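You operate a simulated robot arm through the tools that you are given. There is no shell and no other tool.

The job below is to be done with a simulated robot arm. You get a single attempt, and the scene is never put back.

Task
Pull the orange plug, part the blue coupler, wipe up the oil drip, then couple it again.
Fine: plug stays out on the white rest; the coupler waits there too; pink pad back where it lay. What is to be rubbed or washed off counts as gone when no trace of it is left.

Only the result counts: the job must be done as asked and must still hold three seconds after the hand-in. Knocking over, shifting, dropping, spilling or breaking anything else fails it.

Robot
A 7-joint arm with a two-finger parallel gripper on a trunk, on a base that drives. Base frame: it is fixed to the floor where the robot stands at the start and does not move with it; the origin is under the middle of the robot, x ahead of it, y to its left, z up; the surface under the hand at the start is at about z = 860. Readings come in mm, rad, newtons and seconds.
With the tool pointing down near the work surface it reaches from about 100 to 620 mm from the robot's upright axis, wherever it stands. Its first joint turns from -2.897 to 2.897 rad. Places, roughly: block socket [600, 100, 1000]; hose port [600, -100, 1000]; oil drip [500, -100, 900]; white rest ribs [500, 300, 900]. Payload 3.43 kg.
Tool frame: the origin (TCP) lies between the finger pads and is the grasp point; the fingertips stand 30 mm ahead of it; z points along the fingers, y is the line along which they close. Largest opening 94 mm; finger width 28, thickness 10; the body of the gripper, 50 by 96 mm, starts 55 mm behind the TCP.
Orientation is told as [roll, pitch, yaw] about the base's x, y, z axes, in that order, counted from this pose: with the fingers straight down and closing along the base's y, the tool's x points along the base's -x, its y along +y and its z along -z.

Tools
- The arm moves only by the tool nudge_tool. Its argument "increments" is a list that holds one entry, the list of rows, each a list of 7 numbers: the finger opening in cm, from 0 to 9.4, then the shift along the tool's x, y, z in cm, then the turn, a rotation vector about the tool's x, y, z in rad. In form: [[[hand, dx, dy, dz, rx, ry, rz], ...]]. A call has 1 to 20 rows; each row shifts and turns the commanded pose from where the row before left it, along the tool's axes as they then stand. Rows are played at 5 a second. More than 50 mm and 0.15 rad between two rows, or a gripper value outside its range, and nothing of the call is played. Where a pose cannot be reached the arm comes as near as it can. A force on the tool above 60 N (or 10 N above the force at the start of the call, whichever is more), or a blocked arm, ends the call early, and 0.2 s more pass. The fingers move at their own pace (about 108 mm/s each) and stop on an object; they squeeze with about 32 N. The grip force told is the motor's: it shows also when the fingers shut on nothing. Time passes only in rows, and 0.2 s behind the last, so rows that do not move let the fingers close. It gives the time, the measured TCP pose, the force on the tool (base axes), the opening and the grip force at its end, in the units of the frame above (readings bear some noise), with the torque about the TCP (base axes, N m) and any sound that the robot's microphone picked up, and new pictures: "show" is both (left out), scene, wrist or none.
- Cameras (640 x 400 px; columns grow to the right, rows downward): "scene" is now at [419.7, -152, 1243.8]; the picture's right is [0.00, -0.88, 0.47], its down [-0.36, 0.44, 0.82] and it looks along [-0.93, -0.17, -0.32] (base axes); focal length 214 px, centre (320, 200). "wrist" rides on the gripper at [76, 14, -103] in the tool frame; the picture's right is [-0.18, 0.98, 0.00], its down [-0.75, -0.14, -0.64] and it looks along [-0.63, -0.12, 0.77] (tool axes); focal length 243 px, centre (320, 200). There is no depth. A picture from a camera that has moved, and an enlarged one, comes with that camera's place and axes in the base frame and with its lens.
- lift_body(by): slides the trunk up (or, below 0, down) by that many mm; the arm and the scene camera ride with it, the base frame stays. It gives what a move gives, with no picture.
- base_move(legs): drives the robot by 1 to 6 legs, each [ahead, left, turn to the left] in mm, mm and rad, along the robot's own axes; the way and the turn of a leg run together, so that a leg with both is an arc; at most 1500 mm and 3.142 rad a leg. The arm and the cameras ride along, it lands a little off, and it stops where it bumps. It gives what a move gives, and a new picture of the scene camera.
- aim_head(pan, tilt): turns the head with the scene camera to pan (to the left, within 1.396 rad either way) and tilt (down, from -0.506 to 1.204), counted from straight ahead of the robot. It gives what a move gives, and a new picture of the scene camera.
- close_up(camera, box): a new picture of the part [left, top, right, bottom] of that camera's present view, enlarged. It takes no simulated time.
- job_done(): hands the job in; it is judged then, once.

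Places have to be worked out from the pictures, the camera data and where the tool is seen. Open the gripper and draw the arm clear of the work before you hand the job in, unless the task says otherwise.

The tools are called after "Emit:" by a JSON object that holds its "op" and its "data". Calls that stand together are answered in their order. nudge_tool: Moves the arm, as the interface text tells. Its arguments: {"type":"object","properties":{"increments":{"type":"array"},"show":{"type":"string","enum":["both","scene","wrist","none"]}},"required":["increments"]} The other tools are called the same way: lift_body (by) slides the trunk up or down; base_move (legs) drives the base; aim_head (pan, tilt) turns the head that bears the scene camera; close_up (camera, box) takes an enlarged picture of a part of a camera's view; job_done () hands the job in.

At the start:

```text
clock: 0.0
tcp_pos: [407.5, -126.5, 1163.1]
tcp_rot: [0.002, 0.001, 0.0]
ft_force: [-0.2, 0.1, -0.6]
moment: [0.01, 0.01, -0.03]
width: 94.0
grip_force: 0.1
trunk travel left (down, up): [-500.0, 90.0]
robot x, y, heading: [1.5, 1.1, 0.001]
head pan, tilt: [-0.492, 1.201]
```

scene: 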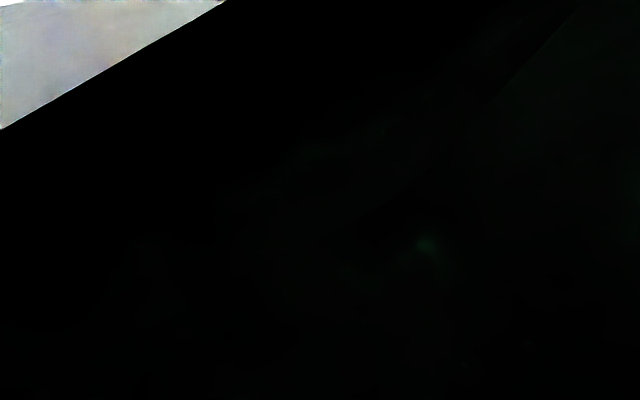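
wrist: 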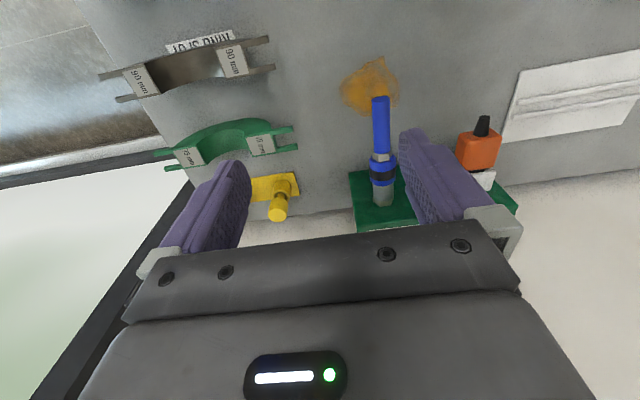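

The scene view is dark (the head seems to look into the robot itself), so I'll turn the head ahead and moderately down to see the bench.

Emit:
{"op": "aim_head", "data": {"pan": 0.0, "tilt": 0.7}}

Emit:
{"op": "close_up", "data": {"camera": "wrist", "box": [320, 40, 640, 240]}}

```text
clock: 0.9
tcp_pos: [407.0, -126.7, 1162.9]
tcp_rot: [0.001, 0.0, -0.002]
ft_force: [0.1, -0.3, -0.1]
moment: [0.02, -0.04, -0.05]
width: 93.7
grip_force: 0.0
trunk travel left (down, up): [-500.0, 90.0]
robot x, y, heading: [-1.8, 3.5, -0.001]
head pan, tilt: [0.0, 0.7]
camera scene: at [455.5, -125.7, 1208.2], right [0.0, -1.0, 0.0], down [-0.76, 0.0, 0.65], along [-0.65, 0.0, -0.76], focal length 214 px, centre (320, 200)
```

scene: 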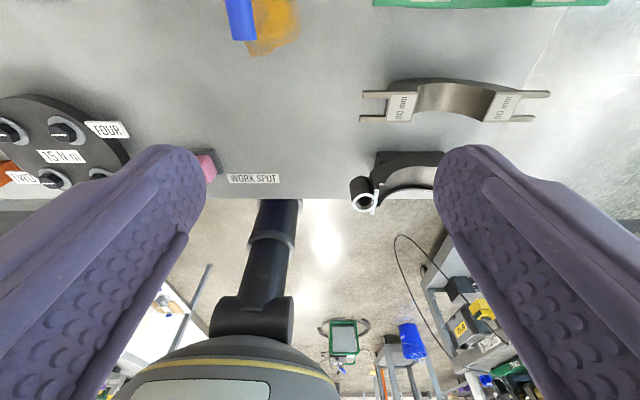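

```text
2.00 times, centred on (480, 140) of wrist
camera zoom: at [331.6, -113.0, 1266.7], right [0.18, 0.98, 0.0], down [0.75, -0.14, 0.64], along [0.63, -0.12, -0.77], focal length 485 px, centre (0, 320)
```

zoom: 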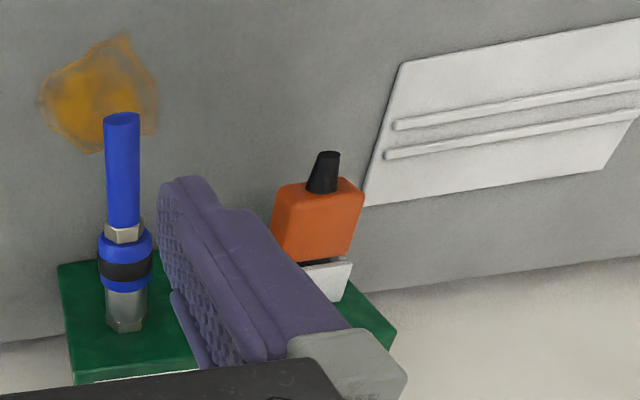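

The scene camera seems mounted so that tilt 0 looks straight down; a negative tilt should show the bench ahead. I'll try tilt -0.5.

Emit:
{"op": "aim_head", "data": {"pan": 0.0, "tilt": -0.5}}

```text
clock: 2.3
tcp_pos: [407.9, -126.4, 1163.2]
tcp_rot: [0.0, -0.001, 0.001]
ft_force: [-0.4, 0.2, 0.5]
moment: [-0.01, -0.01, 0.02]
width: 94.0
grip_force: 0.0
trunk travel left (down, up): [-500.0, 90.0]
robot x, y, heading: [-1.9, 1.6, -0.001]
head pan, tilt: [0.0, -0.499]
camera scene: at [559.5, -125.6, 1226.0], right [0.0, -1.0, 0.0], down [-0.88, 0.0, -0.48], along [0.48, 0.0, -0.88], focal length 214 px, centre (320, 200)
```

scene: 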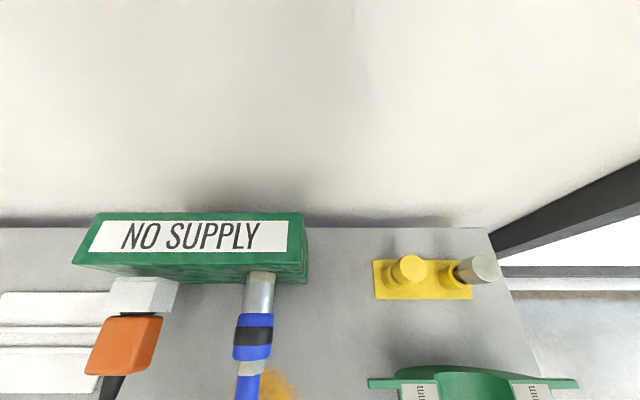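

This shows the green "NO SUPPLY" block with the orange plug and blue coupler hanging from it towards the robot. I'll take a straight-down view (tilt 0) to survey the bench, then pans for left side.

Emit:
{"op": "aim_head", "data": {"pan": 0.0, "tilt": 0.0}}

```text
clock: 3.3
tcp_pos: [406.5, -126.8, 1164.0]
tcp_rot: [-0.001, 0.0, 0.0]
ft_force: [-0.7, -0.2, -0.1]
moment: [0.0, 0.0, 0.01]
width: 93.9
grip_force: 0.1
trunk travel left (down, up): [-500.0, 90.0]
robot x, y, heading: [3.1, 1.9, -0.005]
head pan, tilt: [0.0, 0.0]
camera scene: at [519.5, -125.6, 1203.1], right [0.0, -1.0, 0.0], down [-1.0, 0.0, 0.0], along [0.0, 0.0, -1.0], focal length 214 px, centre (320, 200)
```

scene: 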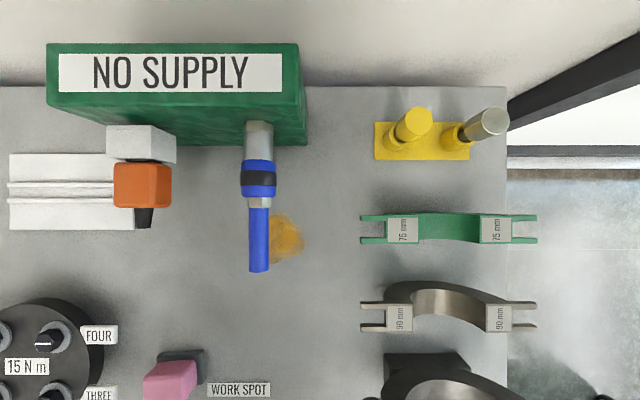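

Very useful top-down view. I'll zoom in on the plug, coupler, drip and pink pad.

Emit:
{"op": "close_up", "data": {"camera": "scene", "box": [80, 110, 320, 260]}}

Emit:
{"op": "close_up", "data": {"camera": "scene", "box": [0, 250, 240, 400]}}

Emit:
{"op": "close_up", "data": {"camera": "scene", "box": [0, 130, 200, 255]}}

```text
2.67 times, centred on (200, 185) of scene
camera zoom: at [519.5, -125.6, 1203.1], right [0.0, -1.0, 0.0], down [-1.0, 0.0, 0.0], along [0.0, 0.0, -1.0], focal length 572 px, centre (640, 240)
```

zoom: 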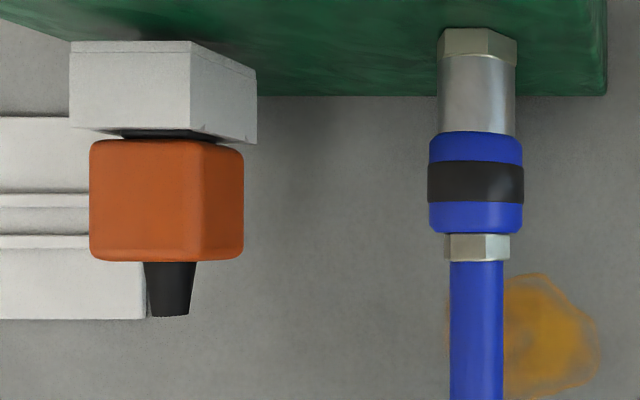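

```text
2.67 times, centred on (120, 325) of scene
camera zoom: at [519.5, -125.6, 1203.1], right [0.0, -1.0, 0.0], down [-1.0, 0.0, 0.0], along [0.0, 0.0, -1.0], focal length 572 px, centre (853, -133)
```

zoom: 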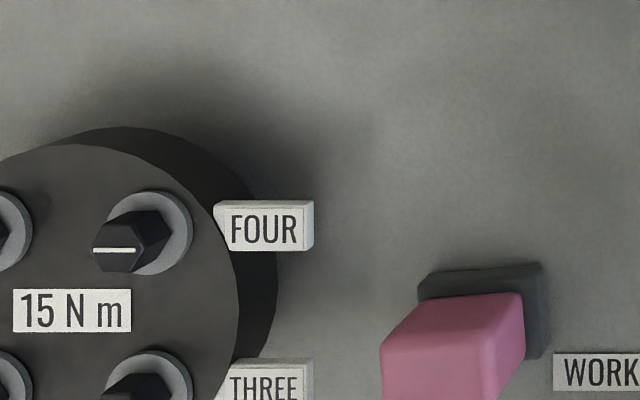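

```text
3.20 times, centred on (100, 192) of scene
camera zoom: at [519.5, -125.6, 1203.1], right [0.0, -1.0, 0.0], down [-1.0, 0.0, 0.0], along [0.0, 0.0, -1.0], focal length 686 px, centre (1024, 224)
```

zoom: 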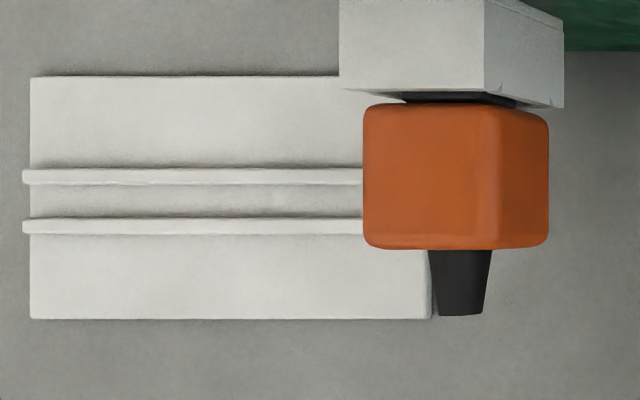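

The plug and coupler both point horizontally toward -x; coupler axis about y≈-58, z≈950. I'll move the hand up-left/back to inspect the pad, dial and plug from another viewpoint (this also tells me whether the scene camera rides on the hand).

Emit:
{"op": "nudge_tool", "data": {"increments": [[[9.4, 2.0, 4.5, 0, 0, 0, 0], [9.4, 2.0, 4.5, 0, 0, 0, 0], [9.4, 2.0, 4.5, 0, 0, 0, 0], [9.4, 2.0, 4.5, 0, 0, 0, 0], [9.4, 2.0, 4.5, 0, 0, 0, 0], [9.4, 0, 0, 0, 0, 0, 0]]], "show": "both"}}

```text
clock: 4.7
tcp_pos: [305.3, 99.1, 1159.5]
tcp_rot: [-0.001, 0.0, -0.002]
ft_force: [-0.5, -0.2, 0.7]
moment: [0.04, 0.01, 0.02]
width: 94.0
grip_force: 0.1
trunk travel left (down, up): [-500.0, 90.0]
robot x, y, heading: [0.3, 4.6, -0.004]
head pan, tilt: [0.0, 0.0]
camera scene: at [417.7, 100.5, 1200.3], right [0.0, -1.0, 0.0], down [-1.0, 0.0, 0.0], along [0.0, 0.0, -1.0], focal length 214 px, centre (320, 200)
camera wrist: at [229.9, 113.3, 1264.0], right [0.19, 0.98, 0.0], down [0.75, -0.14, 0.64], along [0.63, -0.12, -0.77], focal length 243 px, centre (320, 200)
```

scene: 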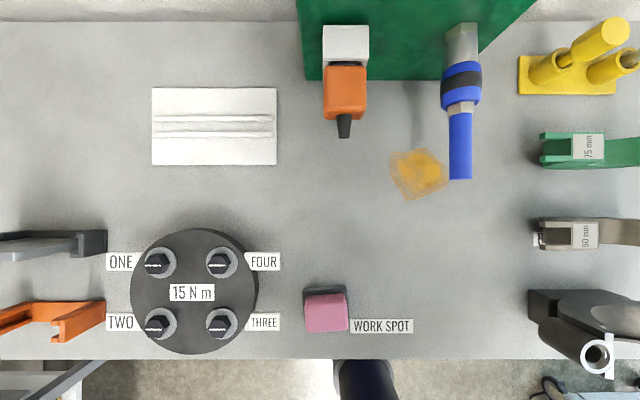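
wrist: 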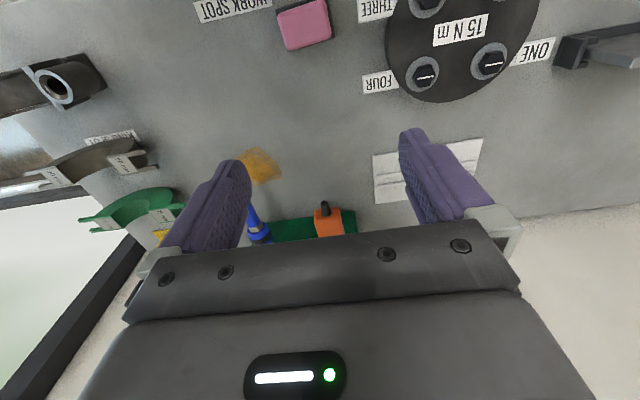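

The scene camera rides on the hand, so I have good stereo. Zooming on the pad, plug, rest and drip in this new view.

Emit:
{"op": "close_up", "data": {"camera": "scene", "box": [270, 260, 430, 360]}}

Emit:
{"op": "close_up", "data": {"camera": "scene", "box": [300, 0, 540, 150]}}

Emit:
{"op": "close_up", "data": {"camera": "scene", "box": [340, 100, 500, 220]}}

Emit:
{"op": "close_up", "data": {"camera": "wrist", "box": [230, 0, 390, 100]}}

Emit:
{"op": "close_up", "data": {"camera": "scene", "box": [130, 70, 300, 180]}}

```text
4.00 times, centred on (350, 310) of scene
camera zoom: at [417.7, 100.5, 1200.3], right [0.0, -1.0, 0.0], down [-1.0, 0.0, 0.0], along [0.0, 0.0, -1.0], focal length 858 px, centre (200, -240)
```

zoom: 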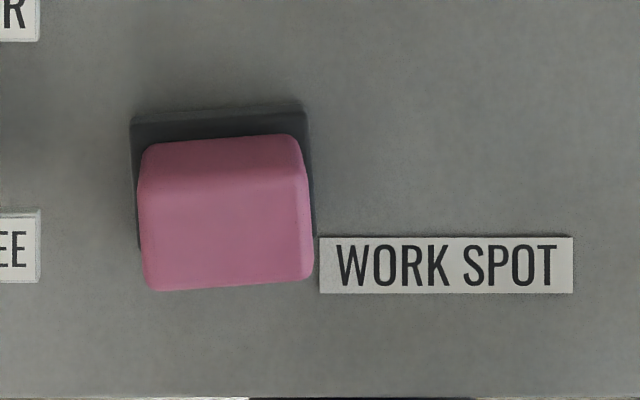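

```text
2.67 times, centred on (420, 75) of scene
camera zoom: at [417.7, 100.5, 1200.3], right [0.0, -1.0, 0.0], down [-1.0, 0.0, 0.0], along [0.0, 0.0, -1.0], focal length 572 px, centre (53, 533)
```

zoom: 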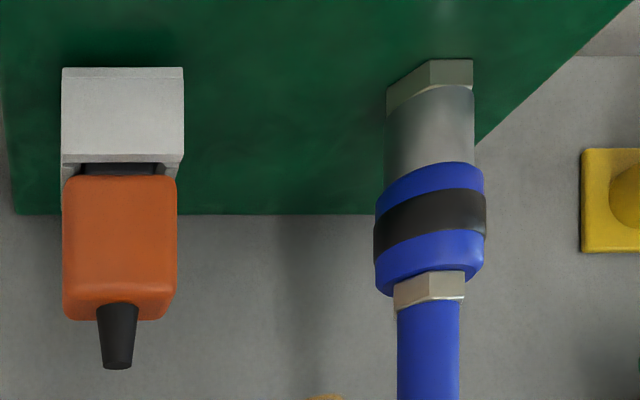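

```text
3.33 times, centred on (420, 160) of scene
camera zoom: at [417.7, 100.5, 1200.3], right [0.0, -1.0, 0.0], down [-1.0, 0.0, 0.0], along [0.0, 0.0, -1.0], focal length 715 px, centre (-13, 333)
```

zoom: 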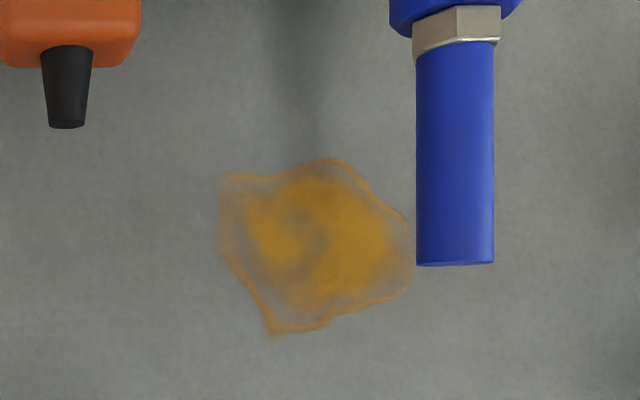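

```text
4.00 times, centred on (310, 50) of wrist
camera zoom: at [229.9, 113.3, 1264.0], right [0.19, 0.98, 0.0], down [0.75, -0.14, 0.64], along [0.63, -0.12, -0.77], focal length 970 px, centre (360, 800)
```

zoom: 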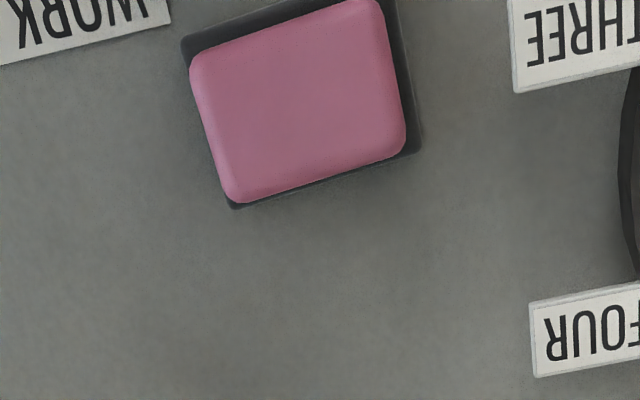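

```text
3.64 times, centred on (215, 125) of scene
camera zoom: at [417.7, 100.5, 1200.3], right [0.0, -1.0, 0.0], down [-1.0, 0.0, 0.0], along [0.0, 0.0, -1.0], focal length 780 px, centre (702, 473)
```

zoom: 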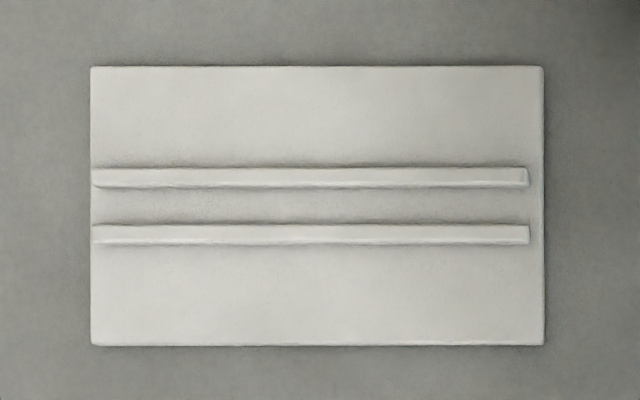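

Triangulating: plug body ≈ x 510–560, y 50–97, z 948–971 (axis z≈960); coupler axis at y≈-56, z≈961, sleeve radius ≈20, x 523–567; rest ribs run along y at x≈520 and 544; oil x 417–501, y -103…-10; pad centre ≈ (251, 91). I'll move above the plug and look again.

Emit:
{"op": "nudge_tool", "data": {"increments": [[[9.4, -4.55, -0.5, 1.9, 0, 0, 0], [9.4, -4.55, -0.5, 1.9, 0, 0, 0], [9.4, -4.55, -0.5, 1.9, 0, 0, 0], [9.4, -4.55, -0.5, 1.9, 0, 0, 0], [9.4, -4.55, -0.5, 1.9, 0, 0, 0], [9.4, 0, 0, 0, 0, 0, 0]]], "show": "wrist"}}

Emit:
{"op": "aim_head", "data": {"pan": 0.0, "tilt": 0.75}}

```text
clock: 6.1
tcp_pos: [534.0, 71.7, 1064.2]
tcp_rot: [0.001, 0.001, -0.001]
ft_force: [-0.5, -0.2, 0.5]
moment: [0.02, 0.0, -0.03]
width: 93.8
grip_force: 0.1
trunk travel left (down, up): [-500.0, 90.0]
robot x, y, heading: [0.7, -1.2, -0.0]
head pan, tilt: [0.0, 0.0]
camera wrist: at [458.0, 84.6, 1168.5], right [0.18, 0.98, 0.0], down [0.75, -0.14, 0.64], along [0.63, -0.12, -0.77], focal length 243 px, centre (320, 200)
```

wrist: 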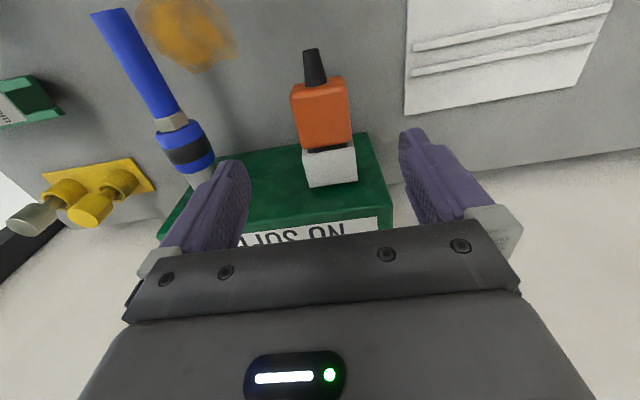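

```text
clock: 7.2
tcp_pos: [535.9, 71.2, 1063.9]
tcp_rot: [0.0, 0.0, 0.0]
ft_force: [-0.4, -0.3, 0.2]
moment: [0.02, 0.01, 0.01]
width: 94.2
grip_force: 0.1
trunk travel left (down, up): [-500.0, 90.0]
robot x, y, heading: [-1.1, -3.2, -0.0]
head pan, tilt: [0.0, 0.75]
camera scene: at [578.5, 72.0, 1111.7], right [0.0, -1.0, 0.0], down [-0.73, 0.0, 0.68], along [-0.68, 0.0, -0.73], focal length 214 px, centre (320, 200)
```

scene: 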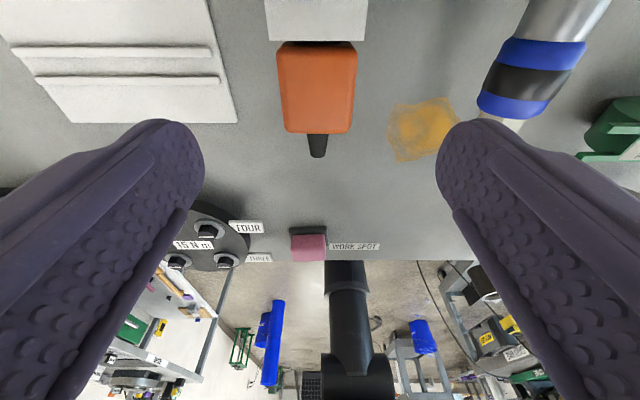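

Plug centre is ≈ (538, 74), essentially under the hand. I'll descend so the fingertips straddle it (TCP z≈980) with the gripper still open.

Emit:
{"op": "nudge_tool", "data": {"increments": [[[9.4, -0.1, 0.07, 2.8, 0, 0, 0], [9.4, -0.1, 0.07, 2.8, 0, 0, 0], [9.4, 0, 0.06, 2.8, 0, 0, 0], [9.4, 0, 0, 0, 0, 0, 0]]], "show": "both"}}

```text
clock: 8.2
tcp_pos: [537.0, 73.8, 981.1]
tcp_rot: [-0.001, 0.001, 0.0]
ft_force: [-0.2, -0.2, 0.0]
moment: [-0.02, -0.03, 0.02]
width: 94.1
grip_force: 0.1
trunk travel left (down, up): [-500.0, 90.0]
robot x, y, heading: [3.0, 2.1, 0.001]
head pan, tilt: [0.0, 0.75]
camera scene: at [580.0, 74.3, 1028.8], right [0.0, -1.0, 0.0], down [-0.73, 0.0, 0.68], along [-0.68, 0.0, -0.73], focal length 214 px, centre (320, 200)
camera wrist: at [460.2, 86.9, 1085.2], right [0.18, 0.98, 0.0], down [0.75, -0.14, 0.64], along [0.63, -0.12, -0.77], focal length 243 px, centre (320, 200)
```

scene: 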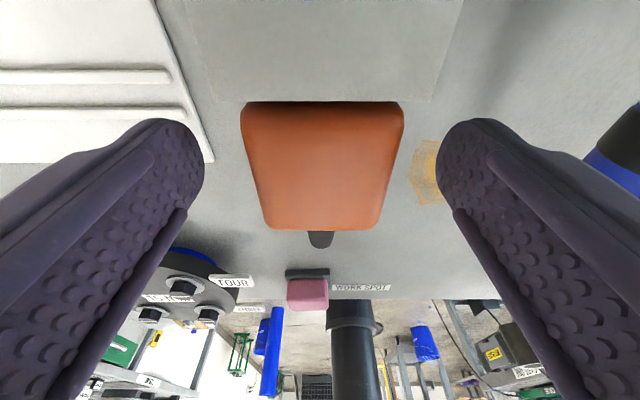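
wrist: 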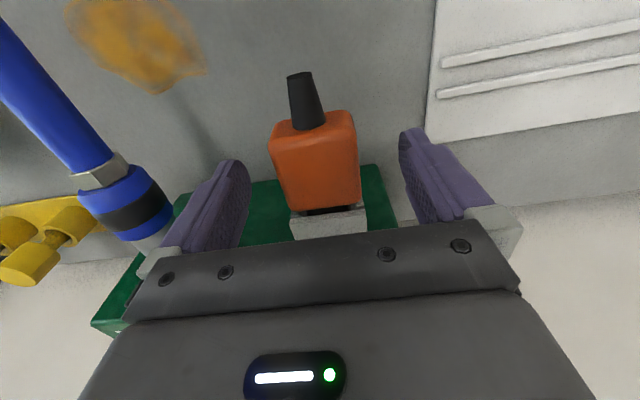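

The plug is centred between the fingers. I'll close on it and check the grip.

Emit:
{"op": "nudge_tool", "data": {"increments": [[[6.0, 0, 0, 0, 0, 0, 0], [0, 0, 0, 0, 0, 0, 0], [0, 0, 0, 0, 0, 0, 0], [0, 0, 0, 0, 0, 0, 0]]], "show": "scene"}}

```text
clock: 9.2
tcp_pos: [536.4, 72.7, 981.4]
tcp_rot: [-0.001, 0.001, 0.0]
ft_force: [0.3, -3.1, 0.1]
moment: [-0.06, 0.02, 0.01]
width: 45.4
grip_force: 31.5
trunk travel left (down, up): [-500.0, 90.0]
robot x, y, heading: [-2.1, 0.6, 0.0]
head pan, tilt: [0.0, 0.75]
camera scene: at [580.3, 73.7, 1028.8], right [0.0, -1.0, 0.0], down [-0.73, 0.0, 0.68], along [-0.68, 0.0, -0.73], focal length 214 px, centre (320, 200)
```

scene: 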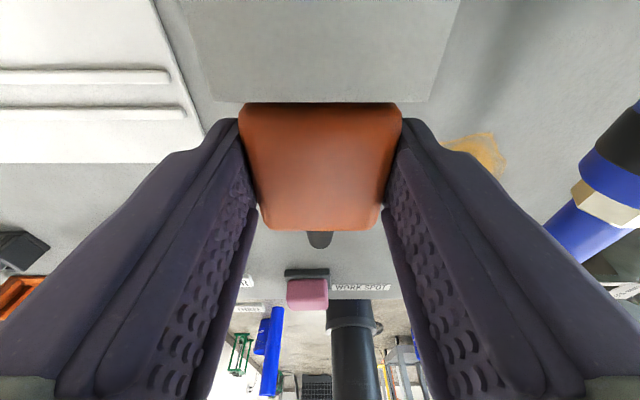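

Gripped at 45.4 mm with 31.5 N. Now pulling straight back along -x in small steps.

Emit:
{"op": "nudge_tool", "data": {"increments": [[[0, 0.3, -0.05, 0, 0, 0, 0], [0, 0.3, 0, 0, 0, 0, 0], [0, 0.4, 0, 0, 0, 0, 0], [0, 0.5, 0, 0, 0, 0, 0], [0, 0.5, 0, 0, 0, 0, 0], [0, 0, 0, 0, 0, 0, 0]]], "show": "scene"}}

```text
clock: 10.6
tcp_pos: [519.3, 75.4, 983.0]
tcp_rot: [-0.001, 0.0, -0.001]
ft_force: [1.5, -0.2, -6.1]
moment: [0.0, 0.33, -0.01]
width: 45.0
grip_force: 31.9
trunk travel left (down, up): [-500.0, 90.0]
robot x, y, heading: [-0.5, -2.1, -0.003]
head pan, tilt: [0.0, 0.75]
camera scene: at [562.2, 75.2, 1030.4], right [0.0, -1.0, 0.0], down [-0.73, 0.0, 0.68], along [-0.68, 0.0, -0.73], focal length 214 px, centre (320, 200)
```

scene: 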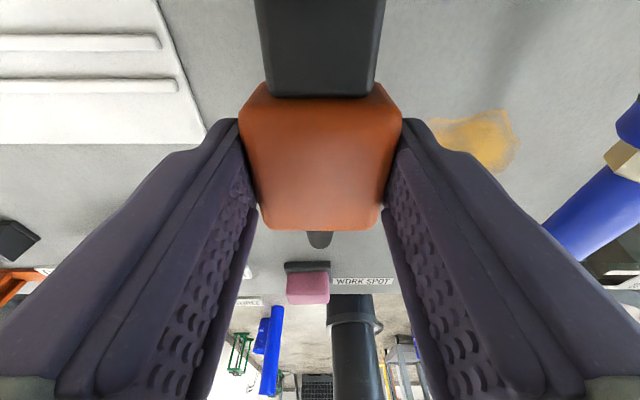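

The black tongue is coming out of the socket. Continuing the pull.

Emit:
{"op": "nudge_tool", "data": {"increments": [[[0, 0.8, 0, 0, 0, 0, 0], [0, 0.8, 0, 0, 0, 0, 0], [0, 0.8, 0, 0, 0, 0, 0], [0, 0.8, 0, 0, 0, 0, 0], [0, 0.8, 0, 0, 0, 0, 0], [0, 0, 0, 0, 0, 0, 0]]], "show": "both"}}

```text
clock: 12.0
tcp_pos: [477.6, 74.8, 983.6]
tcp_rot: [-0.001, 0.0, -0.001]
ft_force: [-0.1, 0.2, -0.8]
moment: [-0.01, -0.02, 0.01]
width: 45.1
grip_force: 32.2
trunk travel left (down, up): [-500.0, 90.0]
robot x, y, heading: [-2.3, -0.7, 0.002]
head pan, tilt: [0.0, 0.75]
camera scene: at [520.7, 75.0, 1030.7], right [0.0, -1.0, 0.0], down [-0.73, 0.0, 0.68], along [-0.68, 0.0, -0.73], focal length 214 px, centre (320, 200)
camera wrist: at [400.9, 87.6, 1087.1], right [0.18, 0.98, 0.0], down [0.75, -0.14, 0.64], along [0.63, -0.12, -0.77], focal length 243 px, centre (320, 200)
```

scene: 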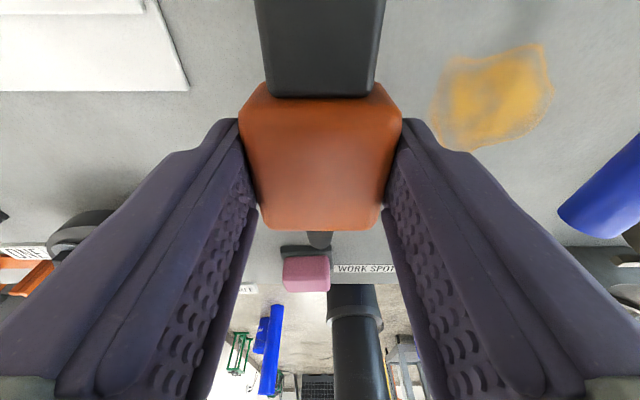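
wrist: 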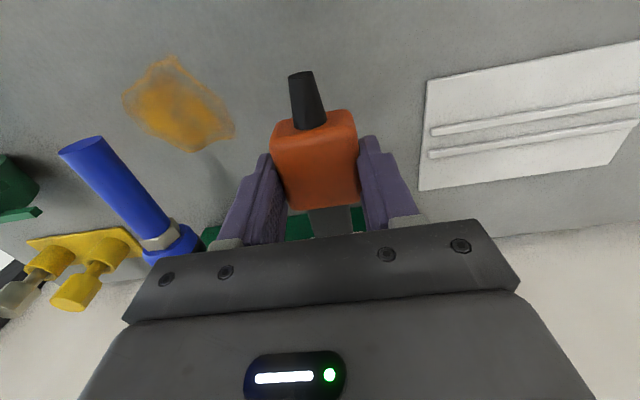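

Plug is free (≈0.8 N weight). I'll lift slightly, carry it left and forward over the rest's near end (y≈195) well above it.

Emit:
{"op": "nudge_tool", "data": {"increments": [[[0, 0, 0, -2.0, 0, 0, 0], [0, 0, 4.0, 0, 0, 0, 0], [0, 0, 4.0, 0, 0, 0, 0], [0, 0, 4.0, 0, 0, 0, 0], [0, -2.6, 0, 0, 0, 0, 0], [0, -2.6, 0, 0, 0, 0, 0], [0, 0, 0, 0, 0, 0, 0]]], "show": "both"}}

```text
clock: 13.6
tcp_pos: [529.5, 192.2, 1002.2]
tcp_rot: [0.0, 0.001, 0.0]
ft_force: [0.2, -0.5, -1.5]
moment: [0.0, 0.0, 0.0]
width: 45.2
grip_force: 32.4
trunk travel left (down, up): [-500.0, 90.0]
robot x, y, heading: [-2.1, 3.6, -0.001]
head pan, tilt: [0.0, 0.75]
camera scene: at [572.9, 193.6, 1049.7], right [0.0, -1.0, 0.0], down [-0.73, 0.0, 0.68], along [-0.68, 0.0, -0.73], focal length 214 px, centre (320, 200)
camera wrist: at [453.2, 206.2, 1106.2], right [0.18, 0.98, 0.0], down [0.75, -0.14, 0.64], along [0.63, -0.12, -0.77], focal length 243 px, centre (320, 200)
```

scene: 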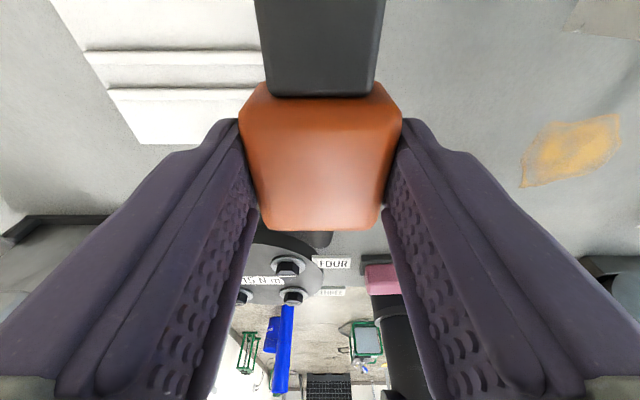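
wrist: 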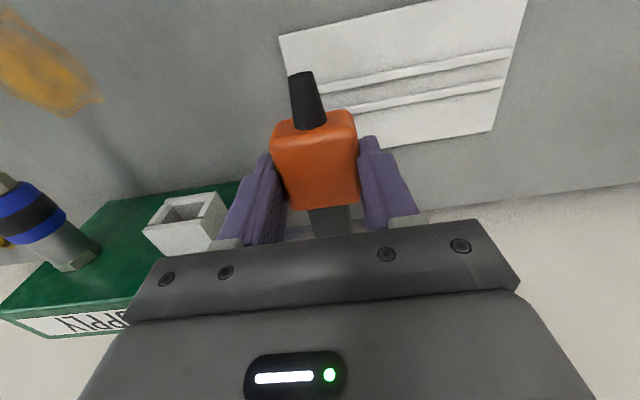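

Over the rest. I'll shift 5 mm left, lower to ~z 912, then check.

Emit:
{"op": "nudge_tool", "data": {"increments": [[[0, -0.1, 0.5, 2.0, 0, 0, 0], [0, 0, 0, 4.0, 0, 0, 0], [0, 0, 0, 2.5, 0, 0, 0], [0, 0, 0, 0.5, 0, 0, 0], [0, 0, 0, 0, 0, 0, 0]]], "show": "both"}}

```text
clock: 14.8
tcp_pos: [530.7, 201.2, 913.2]
tcp_rot: [0.0, 0.0, 0.0]
ft_force: [0.2, -0.5, -0.9]
moment: [0.01, 0.02, 0.0]
width: 45.2
grip_force: 31.7
trunk travel left (down, up): [-500.0, 90.0]
robot x, y, heading: [-1.9, -2.8, 0.0]
head pan, tilt: [0.0, 0.75]
camera scene: at [574.8, 201.7, 961.3], right [0.0, -1.0, 0.0], down [-0.73, 0.0, 0.68], along [-0.68, 0.0, -0.73], focal length 214 px, centre (320, 200)
camera wrist: at [455.0, 214.3, 1017.8], right [0.18, 0.98, 0.0], down [0.75, -0.14, 0.64], along [0.63, -0.12, -0.77], focal length 243 px, centre (320, 200)
```

scene: 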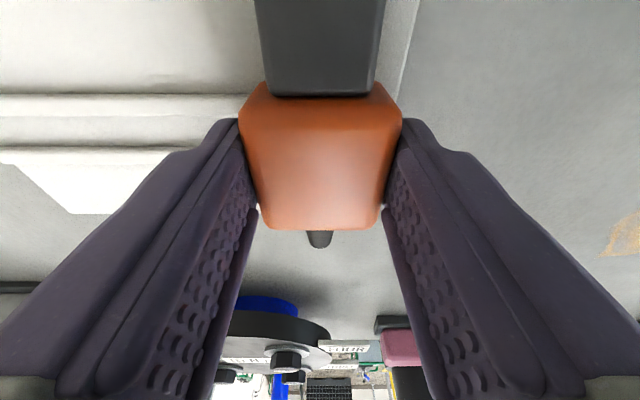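
wrist: 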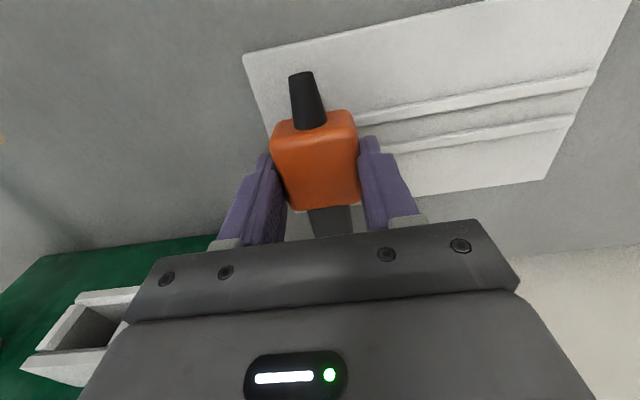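

Position y≈200 is a bit far left; I'll shift 4 mm right and lower slowly to touch the ribs.

Emit:
{"op": "nudge_tool", "data": {"increments": [[[0, 0, -0.4, 0.3, 0, 0, 0], [0, 0, 0, 0.3, 0, 0, 0], [0, 0, 0, 0.2, 0, 0, 0], [0, 0, 0, 0, 0, 0, 0]]], "show": "none"}}

```text
clock: 15.8
tcp_pos: [531.1, 197.6, 909.0]
tcp_rot: [0.001, -0.007, 0.001]
ft_force: [3.3, -2.8, 38.4]
moment: [-0.25, 0.16, 0.0]
width: 45.3
grip_force: 32.0
trunk travel left (down, up): [-500.0, 90.0]
robot x, y, heading: [1.2, 1.5, -0.0]
head pan, tilt: [0.0, 0.75]
```

Contact at z≈909 with 38 N; I'll ease up 3 mm to relieve the force, then view before releasing.

Emit:
{"op": "nudge_tool", "data": {"increments": [[[0, 0, 0, -0.3, 0, 0, 0], [0, 0, 0, 0, 0, 0, 0]]], "show": "both"}}

```text
clock: 16.4
tcp_pos: [529.6, 196.3, 909.0]
tcp_rot: [-0.001, 0.0, 0.0]
ft_force: [5.4, 1.1, 20.3]
moment: [0.12, -0.46, -0.03]
width: 45.4
grip_force: 32.2
trunk travel left (down, up): [-500.0, 90.0]
robot x, y, heading: [0.2, -1.3, -0.004]
head pan, tilt: [0.0, 0.75]
camera scene: at [573.3, 196.5, 956.3], right [0.0, -1.0, 0.0], down [-0.73, 0.0, 0.68], along [-0.68, 0.0, -0.73], focal length 214 px, centre (320, 200)
camera wrist: at [453.5, 209.0, 1012.7], right [0.18, 0.98, 0.0], down [0.75, -0.14, 0.64], along [0.63, -0.12, -0.77], focal length 243 px, centre (320, 200)
```

scene: 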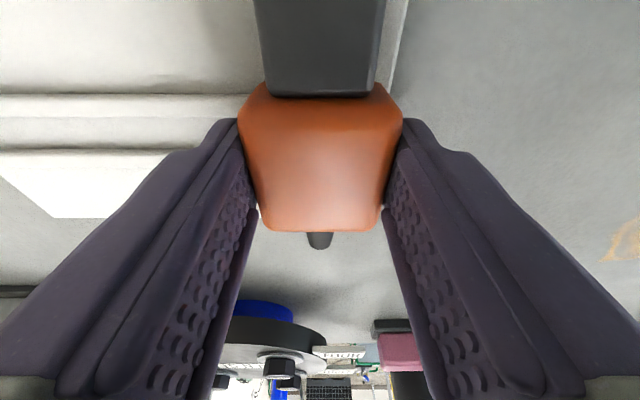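
wrist: 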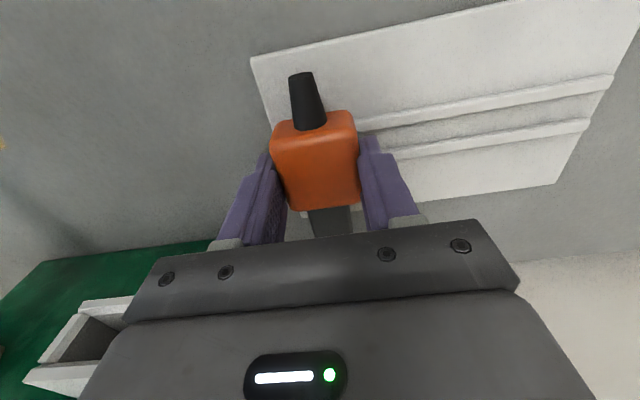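

Still 20 N of contact; ease up another 2 mm, then open the fingers.

Emit:
{"op": "nudge_tool", "data": {"increments": [[[0, 0, 0, -0.2, 0, 0, 0], [0, 0, 0, 0, 0, 0, 0]]], "show": "none"}}

```text
clock: 17.0
tcp_pos: [527.6, 196.8, 909.5]
tcp_rot: [-0.002, 0.003, -0.001]
ft_force: [0.0, 0.2, -0.7]
moment: [-0.02, 0.01, -0.01]
width: 45.4
grip_force: 32.1
trunk travel left (down, up): [-500.0, 90.0]
robot x, y, heading: [0.3, 1.4, 0.001]
head pan, tilt: [0.0, 0.75]
```

Force is zero, plug just at contact. Opening gradually.

Emit:
{"op": "nudge_tool", "data": {"increments": [[[4.8, 0, 0, 0, 0, 0, 0], [5.4, 0, 0, 0, 0, 0, 0], [6.4, 0, 0, 0, 0, 0, 0], [7.2, 0, 0, 0, 0, 0, 0]]], "show": "both"}}

```text
clock: 18.0
tcp_pos: [529.6, 196.3, 910.4]
tcp_rot: [0.001, 0.0, 0.002]
ft_force: [-0.1, 0.4, -0.5]
moment: [-0.01, 0.0, 0.03]
width: 72.2
grip_force: 0.1
trunk travel left (down, up): [-500.0, 90.0]
robot x, y, heading: [-1.0, -2.8, 0.003]
head pan, tilt: [0.0, 0.75]
camera scene: at [573.8, 197.1, 957.9], right [0.0, -1.0, 0.0], down [-0.73, 0.0, 0.68], along [-0.68, 0.0, -0.73], focal length 214 px, centre (320, 200)
camera wrist: at [454.1, 209.7, 1014.3], right [0.18, 0.98, 0.0], down [0.75, -0.14, 0.64], along [0.63, -0.12, -0.77], focal length 243 px, centre (320, 200)
```

scene: 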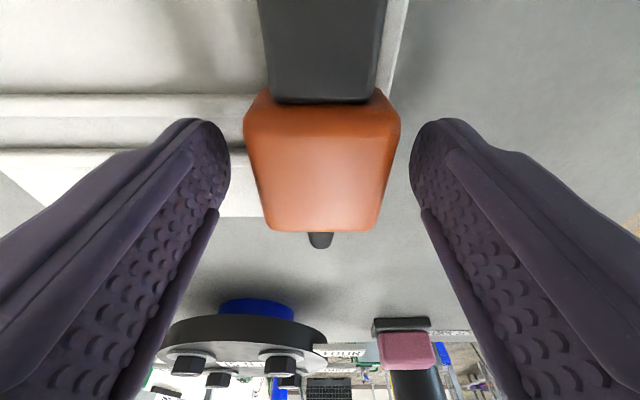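
wrist: 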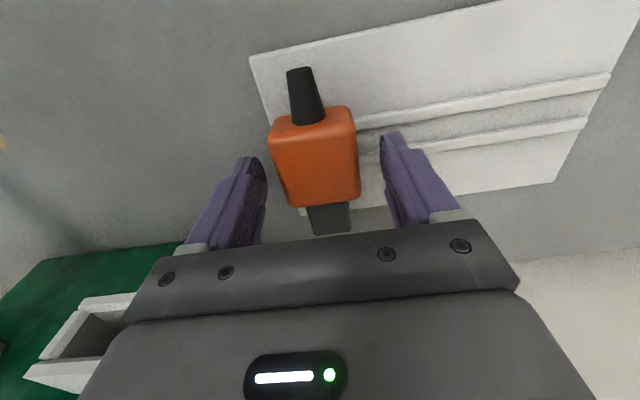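

Plug released and resting on the ribs. I'll lift straight up and take a top view for verification.

Emit:
{"op": "nudge_tool", "data": {"increments": [[[7.2, 0, 0, -2.0, 0, 0, 0], [7.2, 0, 0, -4.5, 0, 0, 0], [9.4, 0, 0, -4.5, 0, 0, 0], [9.4, 3.0, 0, -3.0, 0, 0, 0], [9.4, 4.0, 0, -1.0, 0, 0, 0], [9.4, 0, 0, 0, 0, 0, 0]]], "show": "none"}}

Emit:
{"op": "aim_head", "data": {"pan": 0.0, "tilt": 0.0}}

```text
clock: 19.4
tcp_pos: [460.7, 196.1, 1062.6]
tcp_rot: [0.0, -0.001, -0.001]
ft_force: [0.6, -0.1, -0.6]
moment: [-0.03, -0.02, 0.02]
width: 94.1
grip_force: 0.1
trunk travel left (down, up): [-500.0, 90.0]
robot x, y, heading: [-1.5, 3.5, -0.006]
head pan, tilt: [0.0, 0.75]
```

```text
clock: 20.5
tcp_pos: [461.5, 195.7, 1061.4]
tcp_rot: [0.0, 0.002, -0.002]
ft_force: [-0.8, -0.1, -0.3]
moment: [0.01, 0.03, -0.01]
width: 93.9
grip_force: 0.0
trunk travel left (down, up): [-500.0, 90.0]
robot x, y, heading: [-1.7, 1.7, 0.005]
head pan, tilt: [0.0, 0.0]
camera scene: at [573.0, 196.9, 1102.4], right [0.0, -1.0, 0.0], down [-1.0, 0.0, 0.0], along [0.0, 0.0, -1.0], focal length 214 px, centre (320, 200)
```

scene: 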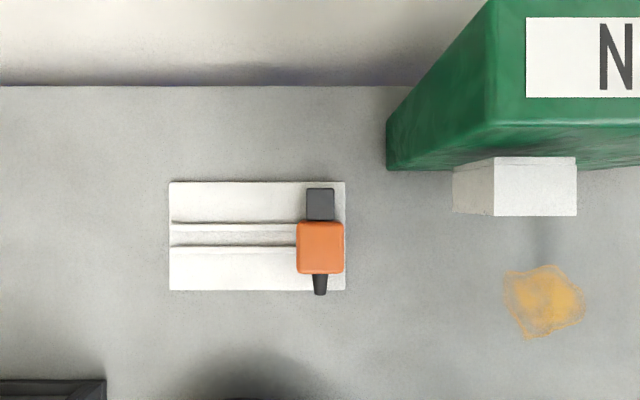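

Emit:
{"op": "close_up", "data": {"camera": "scene", "box": [260, 170, 380, 310]}}

Emit:
{"op": "close_up", "data": {"camera": "wrist", "box": [230, 60, 480, 240]}}

```text
2.86 times, centred on (320, 240) of scene
camera zoom: at [573.0, 196.9, 1102.4], right [0.0, -1.0, 0.0], down [-1.0, 0.0, 0.0], along [0.0, 0.0, -1.0], focal length 613 px, centre (320, 86)
```

zoom: 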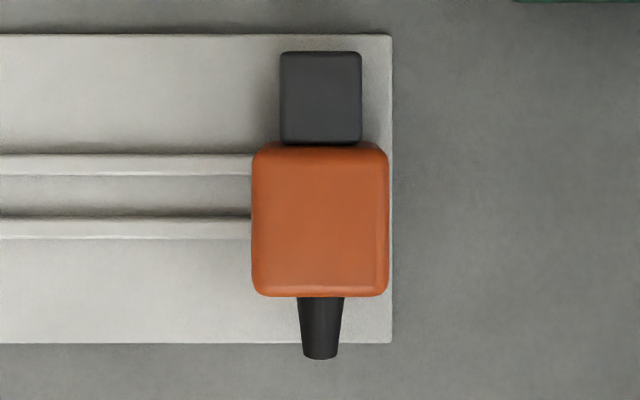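

```text
2.22 times, centred on (355, 150) of wrist
camera zoom: at [385.2, 209.4, 1166.0], right [0.18, 0.98, 0.0], down [0.75, -0.14, 0.64], along [0.63, -0.12, -0.77], focal length 539 px, centre (242, 311)
```

zoom: 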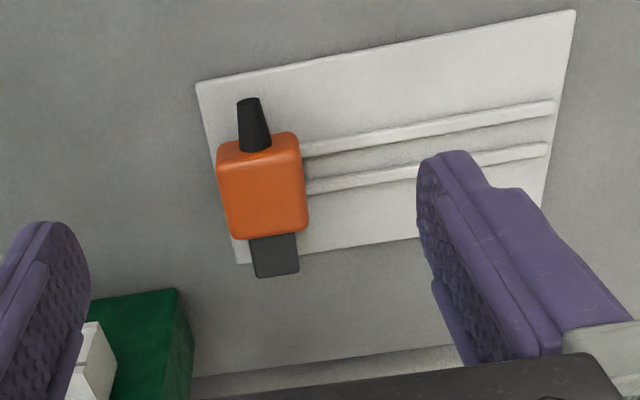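

Plug sits flat across both ribs (body x 504–552, y 174–220). Now moving above the blue coupler at about (545, -56).

Emit:
{"op": "nudge_tool", "data": {"increments": [[[9.4, -1.4, -4.2, 0.1, 0, 0, 0], [9.4, -1.4, -4.2, 0.1, 0, 0, 0], [9.4, -1.4, -4.2, 0.1, 0, 0, 0], [9.4, -1.4, -4.2, 0.1, 0, 0, 0], [9.4, -1.4, -4.2, 0.1, 0, 0, 0], [9.4, -1.4, -4.2, 0.1, 0, 0, 0], [9.4, 0, 0, 0, 0, 0, 0]]], "show": "wrist"}}

Emit:
{"op": "aim_head", "data": {"pan": 0.0, "tilt": 0.75}}

```text
clock: 22.1
tcp_pos: [546.1, -55.3, 1053.5]
tcp_rot: [0.001, -0.001, 0.001]
ft_force: [0.4, 0.2, 0.0]
moment: [-0.04, -0.01, -0.02]
width: 94.1
grip_force: 0.0
trunk travel left (down, up): [-500.0, 90.0]
robot x, y, heading: [-0.5, 0.8, -0.005]
head pan, tilt: [0.0, 0.0]
camera wrist: at [469.5, -42.4, 1157.6], right [0.18, 0.98, 0.0], down [0.75, -0.14, 0.64], along [0.63, -0.12, -0.77], focal length 243 px, centre (320, 200)
```

wrist: 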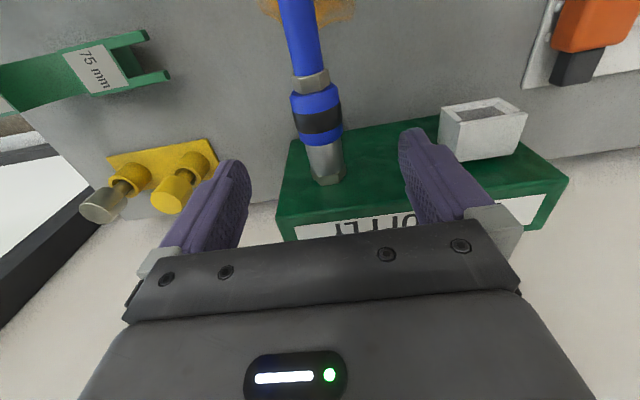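

```text
clock: 23.2
tcp_pos: [544.2, -57.0, 1054.4]
tcp_rot: [0.002, 0.0, 0.0]
ft_force: [0.2, -0.5, -0.1]
moment: [0.01, -0.01, -0.01]
width: 94.0
grip_force: 0.1
trunk travel left (down, up): [-500.0, 90.0]
robot x, y, heading: [-4.4, 3.0, 0.001]
head pan, tilt: [0.0, 0.75]
camera scene: at [589.3, -55.8, 1101.1], right [0.0, -1.0, 0.0], down [-0.73, 0.0, 0.68], along [-0.68, 0.0, -0.73], focal length 214 px, centre (320, 200)
```

scene: 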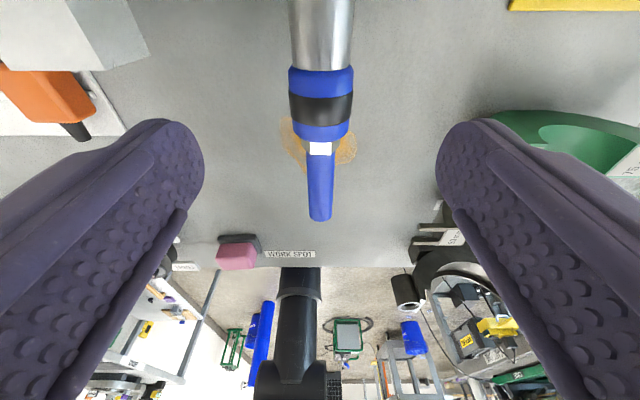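

Coupler is centred under the hand (sleeve x≈525–566). Descending to TCP z≈973 and closing on the sleeve.

Emit:
{"op": "nudge_tool", "data": {"increments": [[[9.4, 0, 0, 4.0, 0, 0, 0], [9.4, 0, 0, 3.0, 0, 0, 0], [9.4, 0, 0, 1.1, 0, 0, 0], [6.0, 0, 0, 0, 0, 0, 0], [0, 0, 0, 0, 0, 0, 0], [0, 0, 0, 0, 0, 0, 0], [0, 0, 0, 0, 0, 0, 0]]], "show": "both"}}

```text
clock: 24.8
tcp_pos: [545.4, -56.9, 973.3]
tcp_rot: [0.001, 0.001, -0.002]
ft_force: [1.6, -6.7, -0.4]
moment: [-0.09, -0.14, 0.08]
width: 36.9
grip_force: 31.3
trunk travel left (down, up): [-500.0, 90.0]
robot x, y, heading: [-1.6, 1.6, -0.005]
head pan, tilt: [0.0, 0.75]
camera scene: at [588.1, -56.3, 1020.5], right [0.0, -1.0, 0.0], down [-0.73, 0.0, 0.68], along [-0.68, 0.0, -0.73], focal length 214 px, centre (320, 200)
camera wrist: at [468.3, -43.6, 1076.9], right [0.18, 0.98, 0.0], down [0.75, -0.14, 0.64], along [0.63, -0.12, -0.77], focal length 243 px, centre (320, 200)
```

scene: 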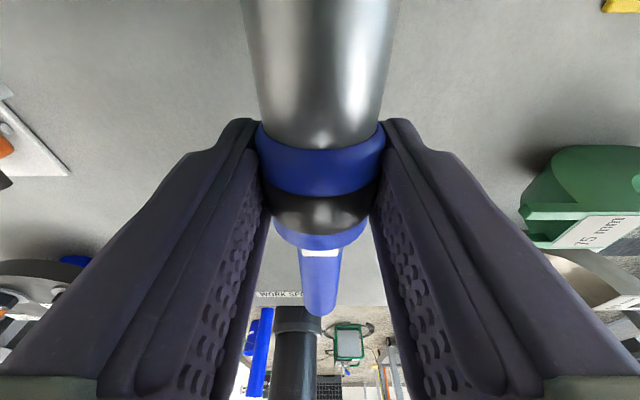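
wrist: 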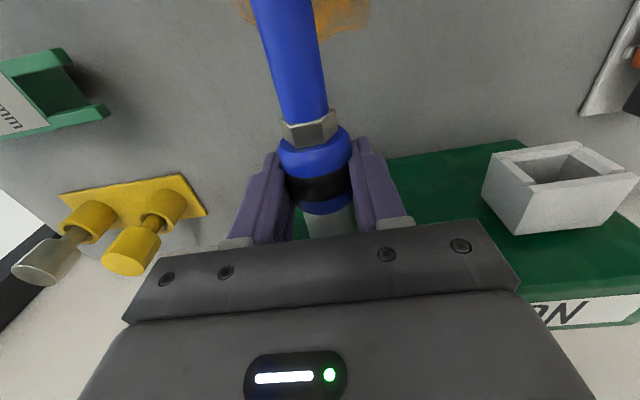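

Sleeve gripped at 36.9 mm, 31 N. I'll relieve the small side force and try a gentle straight pull along -x.

Emit:
{"op": "nudge_tool", "data": {"increments": [[[0, 0, -0.05, 0, 0, 0, 0], [0, 0.2, 0, 0, 0, 0, 0], [0, 0.2, 0, 0, 0, 0, 0], [0, 0.2, 0, 0, 0, 0, 0], [0, 0, 0, 0, 0, 0, 0]]], "show": "scene"}}

```text
clock: 26.0
tcp_pos: [539.9, -57.3, 973.6]
tcp_rot: [0.0, -0.001, 0.0]
ft_force: [0.5, 1.2, 0.6]
moment: [0.01, -0.04, 0.0]
width: 37.0
grip_force: 32.1
trunk travel left (down, up): [-500.0, 90.0]
robot x, y, heading: [0.6, 1.9, -0.004]
head pan, tilt: [0.0, 0.75]
camera scene: at [582.3, -56.2, 1021.4], right [0.0, -1.0, 0.0], down [-0.73, 0.0, 0.68], along [-0.68, 0.0, -0.73], focal length 214 px, centre (320, 200)
```

scene: 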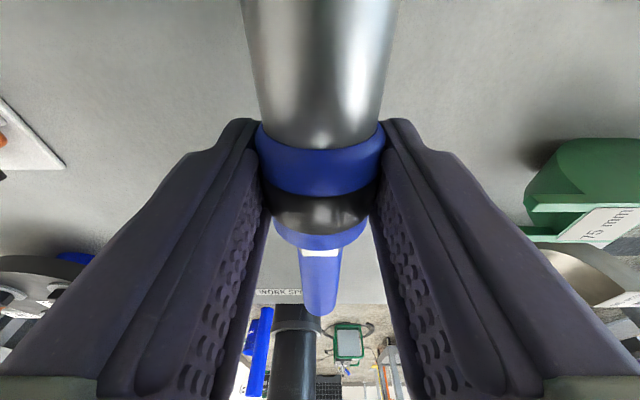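

It slides freely (no force). Continue pulling back to clear the port.

Emit:
{"op": "nudge_tool", "data": {"increments": [[[0, 0.8, 0, 0, 0, 0, 0], [0, 0.8, 0, 0, 0, 0, 0], [0, 0.8, 0, 0, 0, 0, 0], [0, 1.0, 0, 0, 0, 0, 0], [0, 0, 0, 0, 0, 0, 0]]], "show": "both"}}

```text
clock: 27.2
tcp_pos: [504.2, -56.6, 974.3]
tcp_rot: [-0.001, 0.002, 0.0]
ft_force: [0.1, 0.3, -0.1]
moment: [0.0, -0.03, 0.01]
width: 37.1
grip_force: 31.9
trunk travel left (down, up): [-500.0, 90.0]
robot x, y, heading: [-0.8, -1.0, 0.002]
head pan, tilt: [0.0, 0.75]
camera scene: at [548.5, -55.4, 1021.5], right [0.0, -1.0, 0.0], down [-0.73, 0.0, 0.68], along [-0.68, 0.0, -0.73], focal length 214 px, centre (320, 200)
camera wrist: at [428.8, -42.8, 1078.0], right [0.18, 0.98, 0.0], down [0.75, -0.14, 0.64], along [0.63, -0.12, -0.77], focal length 243 px, centre (320, 200)
```

scene: 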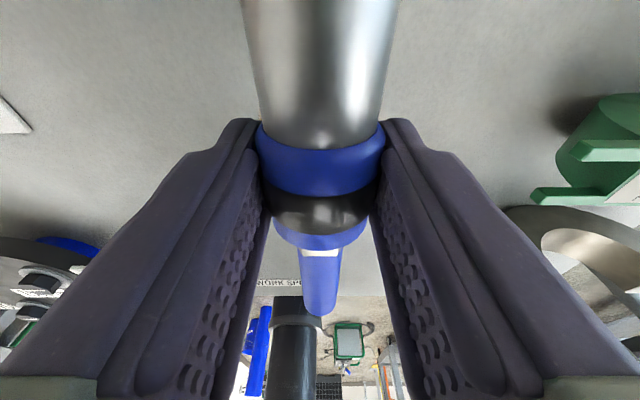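
wrist: 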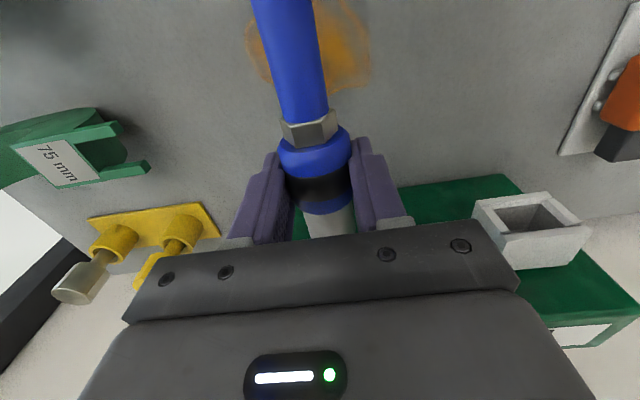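

I need to see whether the grey part moves with the hose or stays on the block; looking straight down ahead of the hand.

Emit:
{"op": "aim_head", "data": {"pan": 0.0, "tilt": -0.15}}

```text
clock: 28.4
tcp_pos: [504.9, -56.1, 973.4]
tcp_rot: [0.0, -0.002, 0.0]
ft_force: [0.0, 0.3, 0.4]
moment: [0.01, 0.0, 0.03]
width: 37.1
grip_force: 32.4
trunk travel left (down, up): [-500.0, 90.0]
robot x, y, heading: [0.2, -1.6, 0.001]
head pan, tilt: [0.0, -0.15]
camera scene: at [629.8, -55.4, 1019.1], right [0.0, -1.0, 0.0], down [-0.99, 0.0, -0.15], along [0.15, 0.0, -0.99], focal length 214 px, centre (320, 200)
```

scene: 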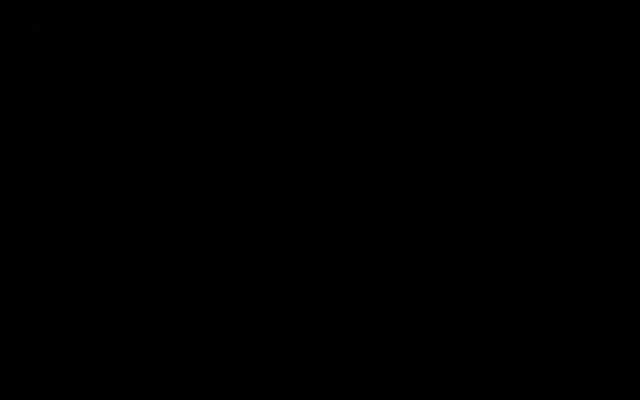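

The camera is merely virtual and landed inside the block. I'll pull back 4 cm more and look straight down from in front of the block.

Emit:
{"op": "nudge_tool", "data": {"increments": [[[0, 1.0, 0, 0, 0, 0, 0], [0, 1.0, 0, 0, 0, 0, 0], [0, 1.0, 0, 0, 0, 0, 0], [0, 1.0, 0, 0, 0, 0, 0], [0, 0, 0, 0, 0, 0, 0]]], "show": "none"}}

Emit:
{"op": "aim_head", "data": {"pan": 0.0, "tilt": 0.0}}

```text
clock: 29.6
tcp_pos: [464.4, -57.1, 972.4]
tcp_rot: [-0.001, 0.001, 0.001]
ft_force: [0.3, 1.1, -0.4]
moment: [0.0, -0.06, 0.02]
width: 37.3
grip_force: 31.6
trunk travel left (down, up): [-500.0, 90.0]
robot x, y, heading: [3.0, -1.5, -0.004]
head pan, tilt: [0.0, -0.15]
```

```text
clock: 30.3
tcp_pos: [463.6, -56.6, 972.9]
tcp_rot: [0.001, 0.002, 0.001]
ft_force: [0.1, -0.3, -1.1]
moment: [0.01, -0.02, 0.03]
width: 36.8
grip_force: 32.2
trunk travel left (down, up): [-500.0, 90.0]
robot x, y, heading: [-0.6, -2.0, -0.001]
head pan, tilt: [0.0, 0.0]
camera scene: at [576.3, -55.8, 1013.0], right [0.0, -1.0, 0.0], down [-1.0, 0.0, 0.0], along [0.0, 0.0, -1.0], focal length 214 px, centre (320, 200)
```

scene: 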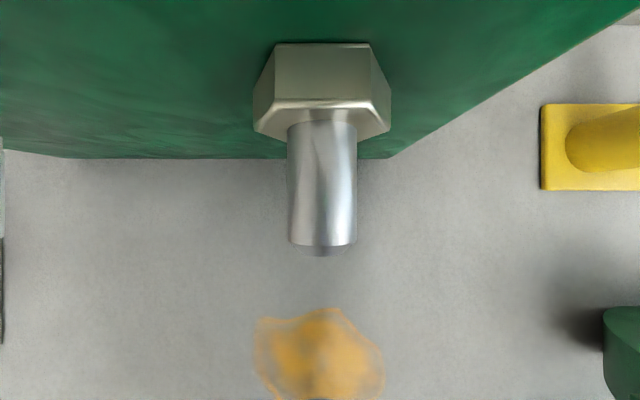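

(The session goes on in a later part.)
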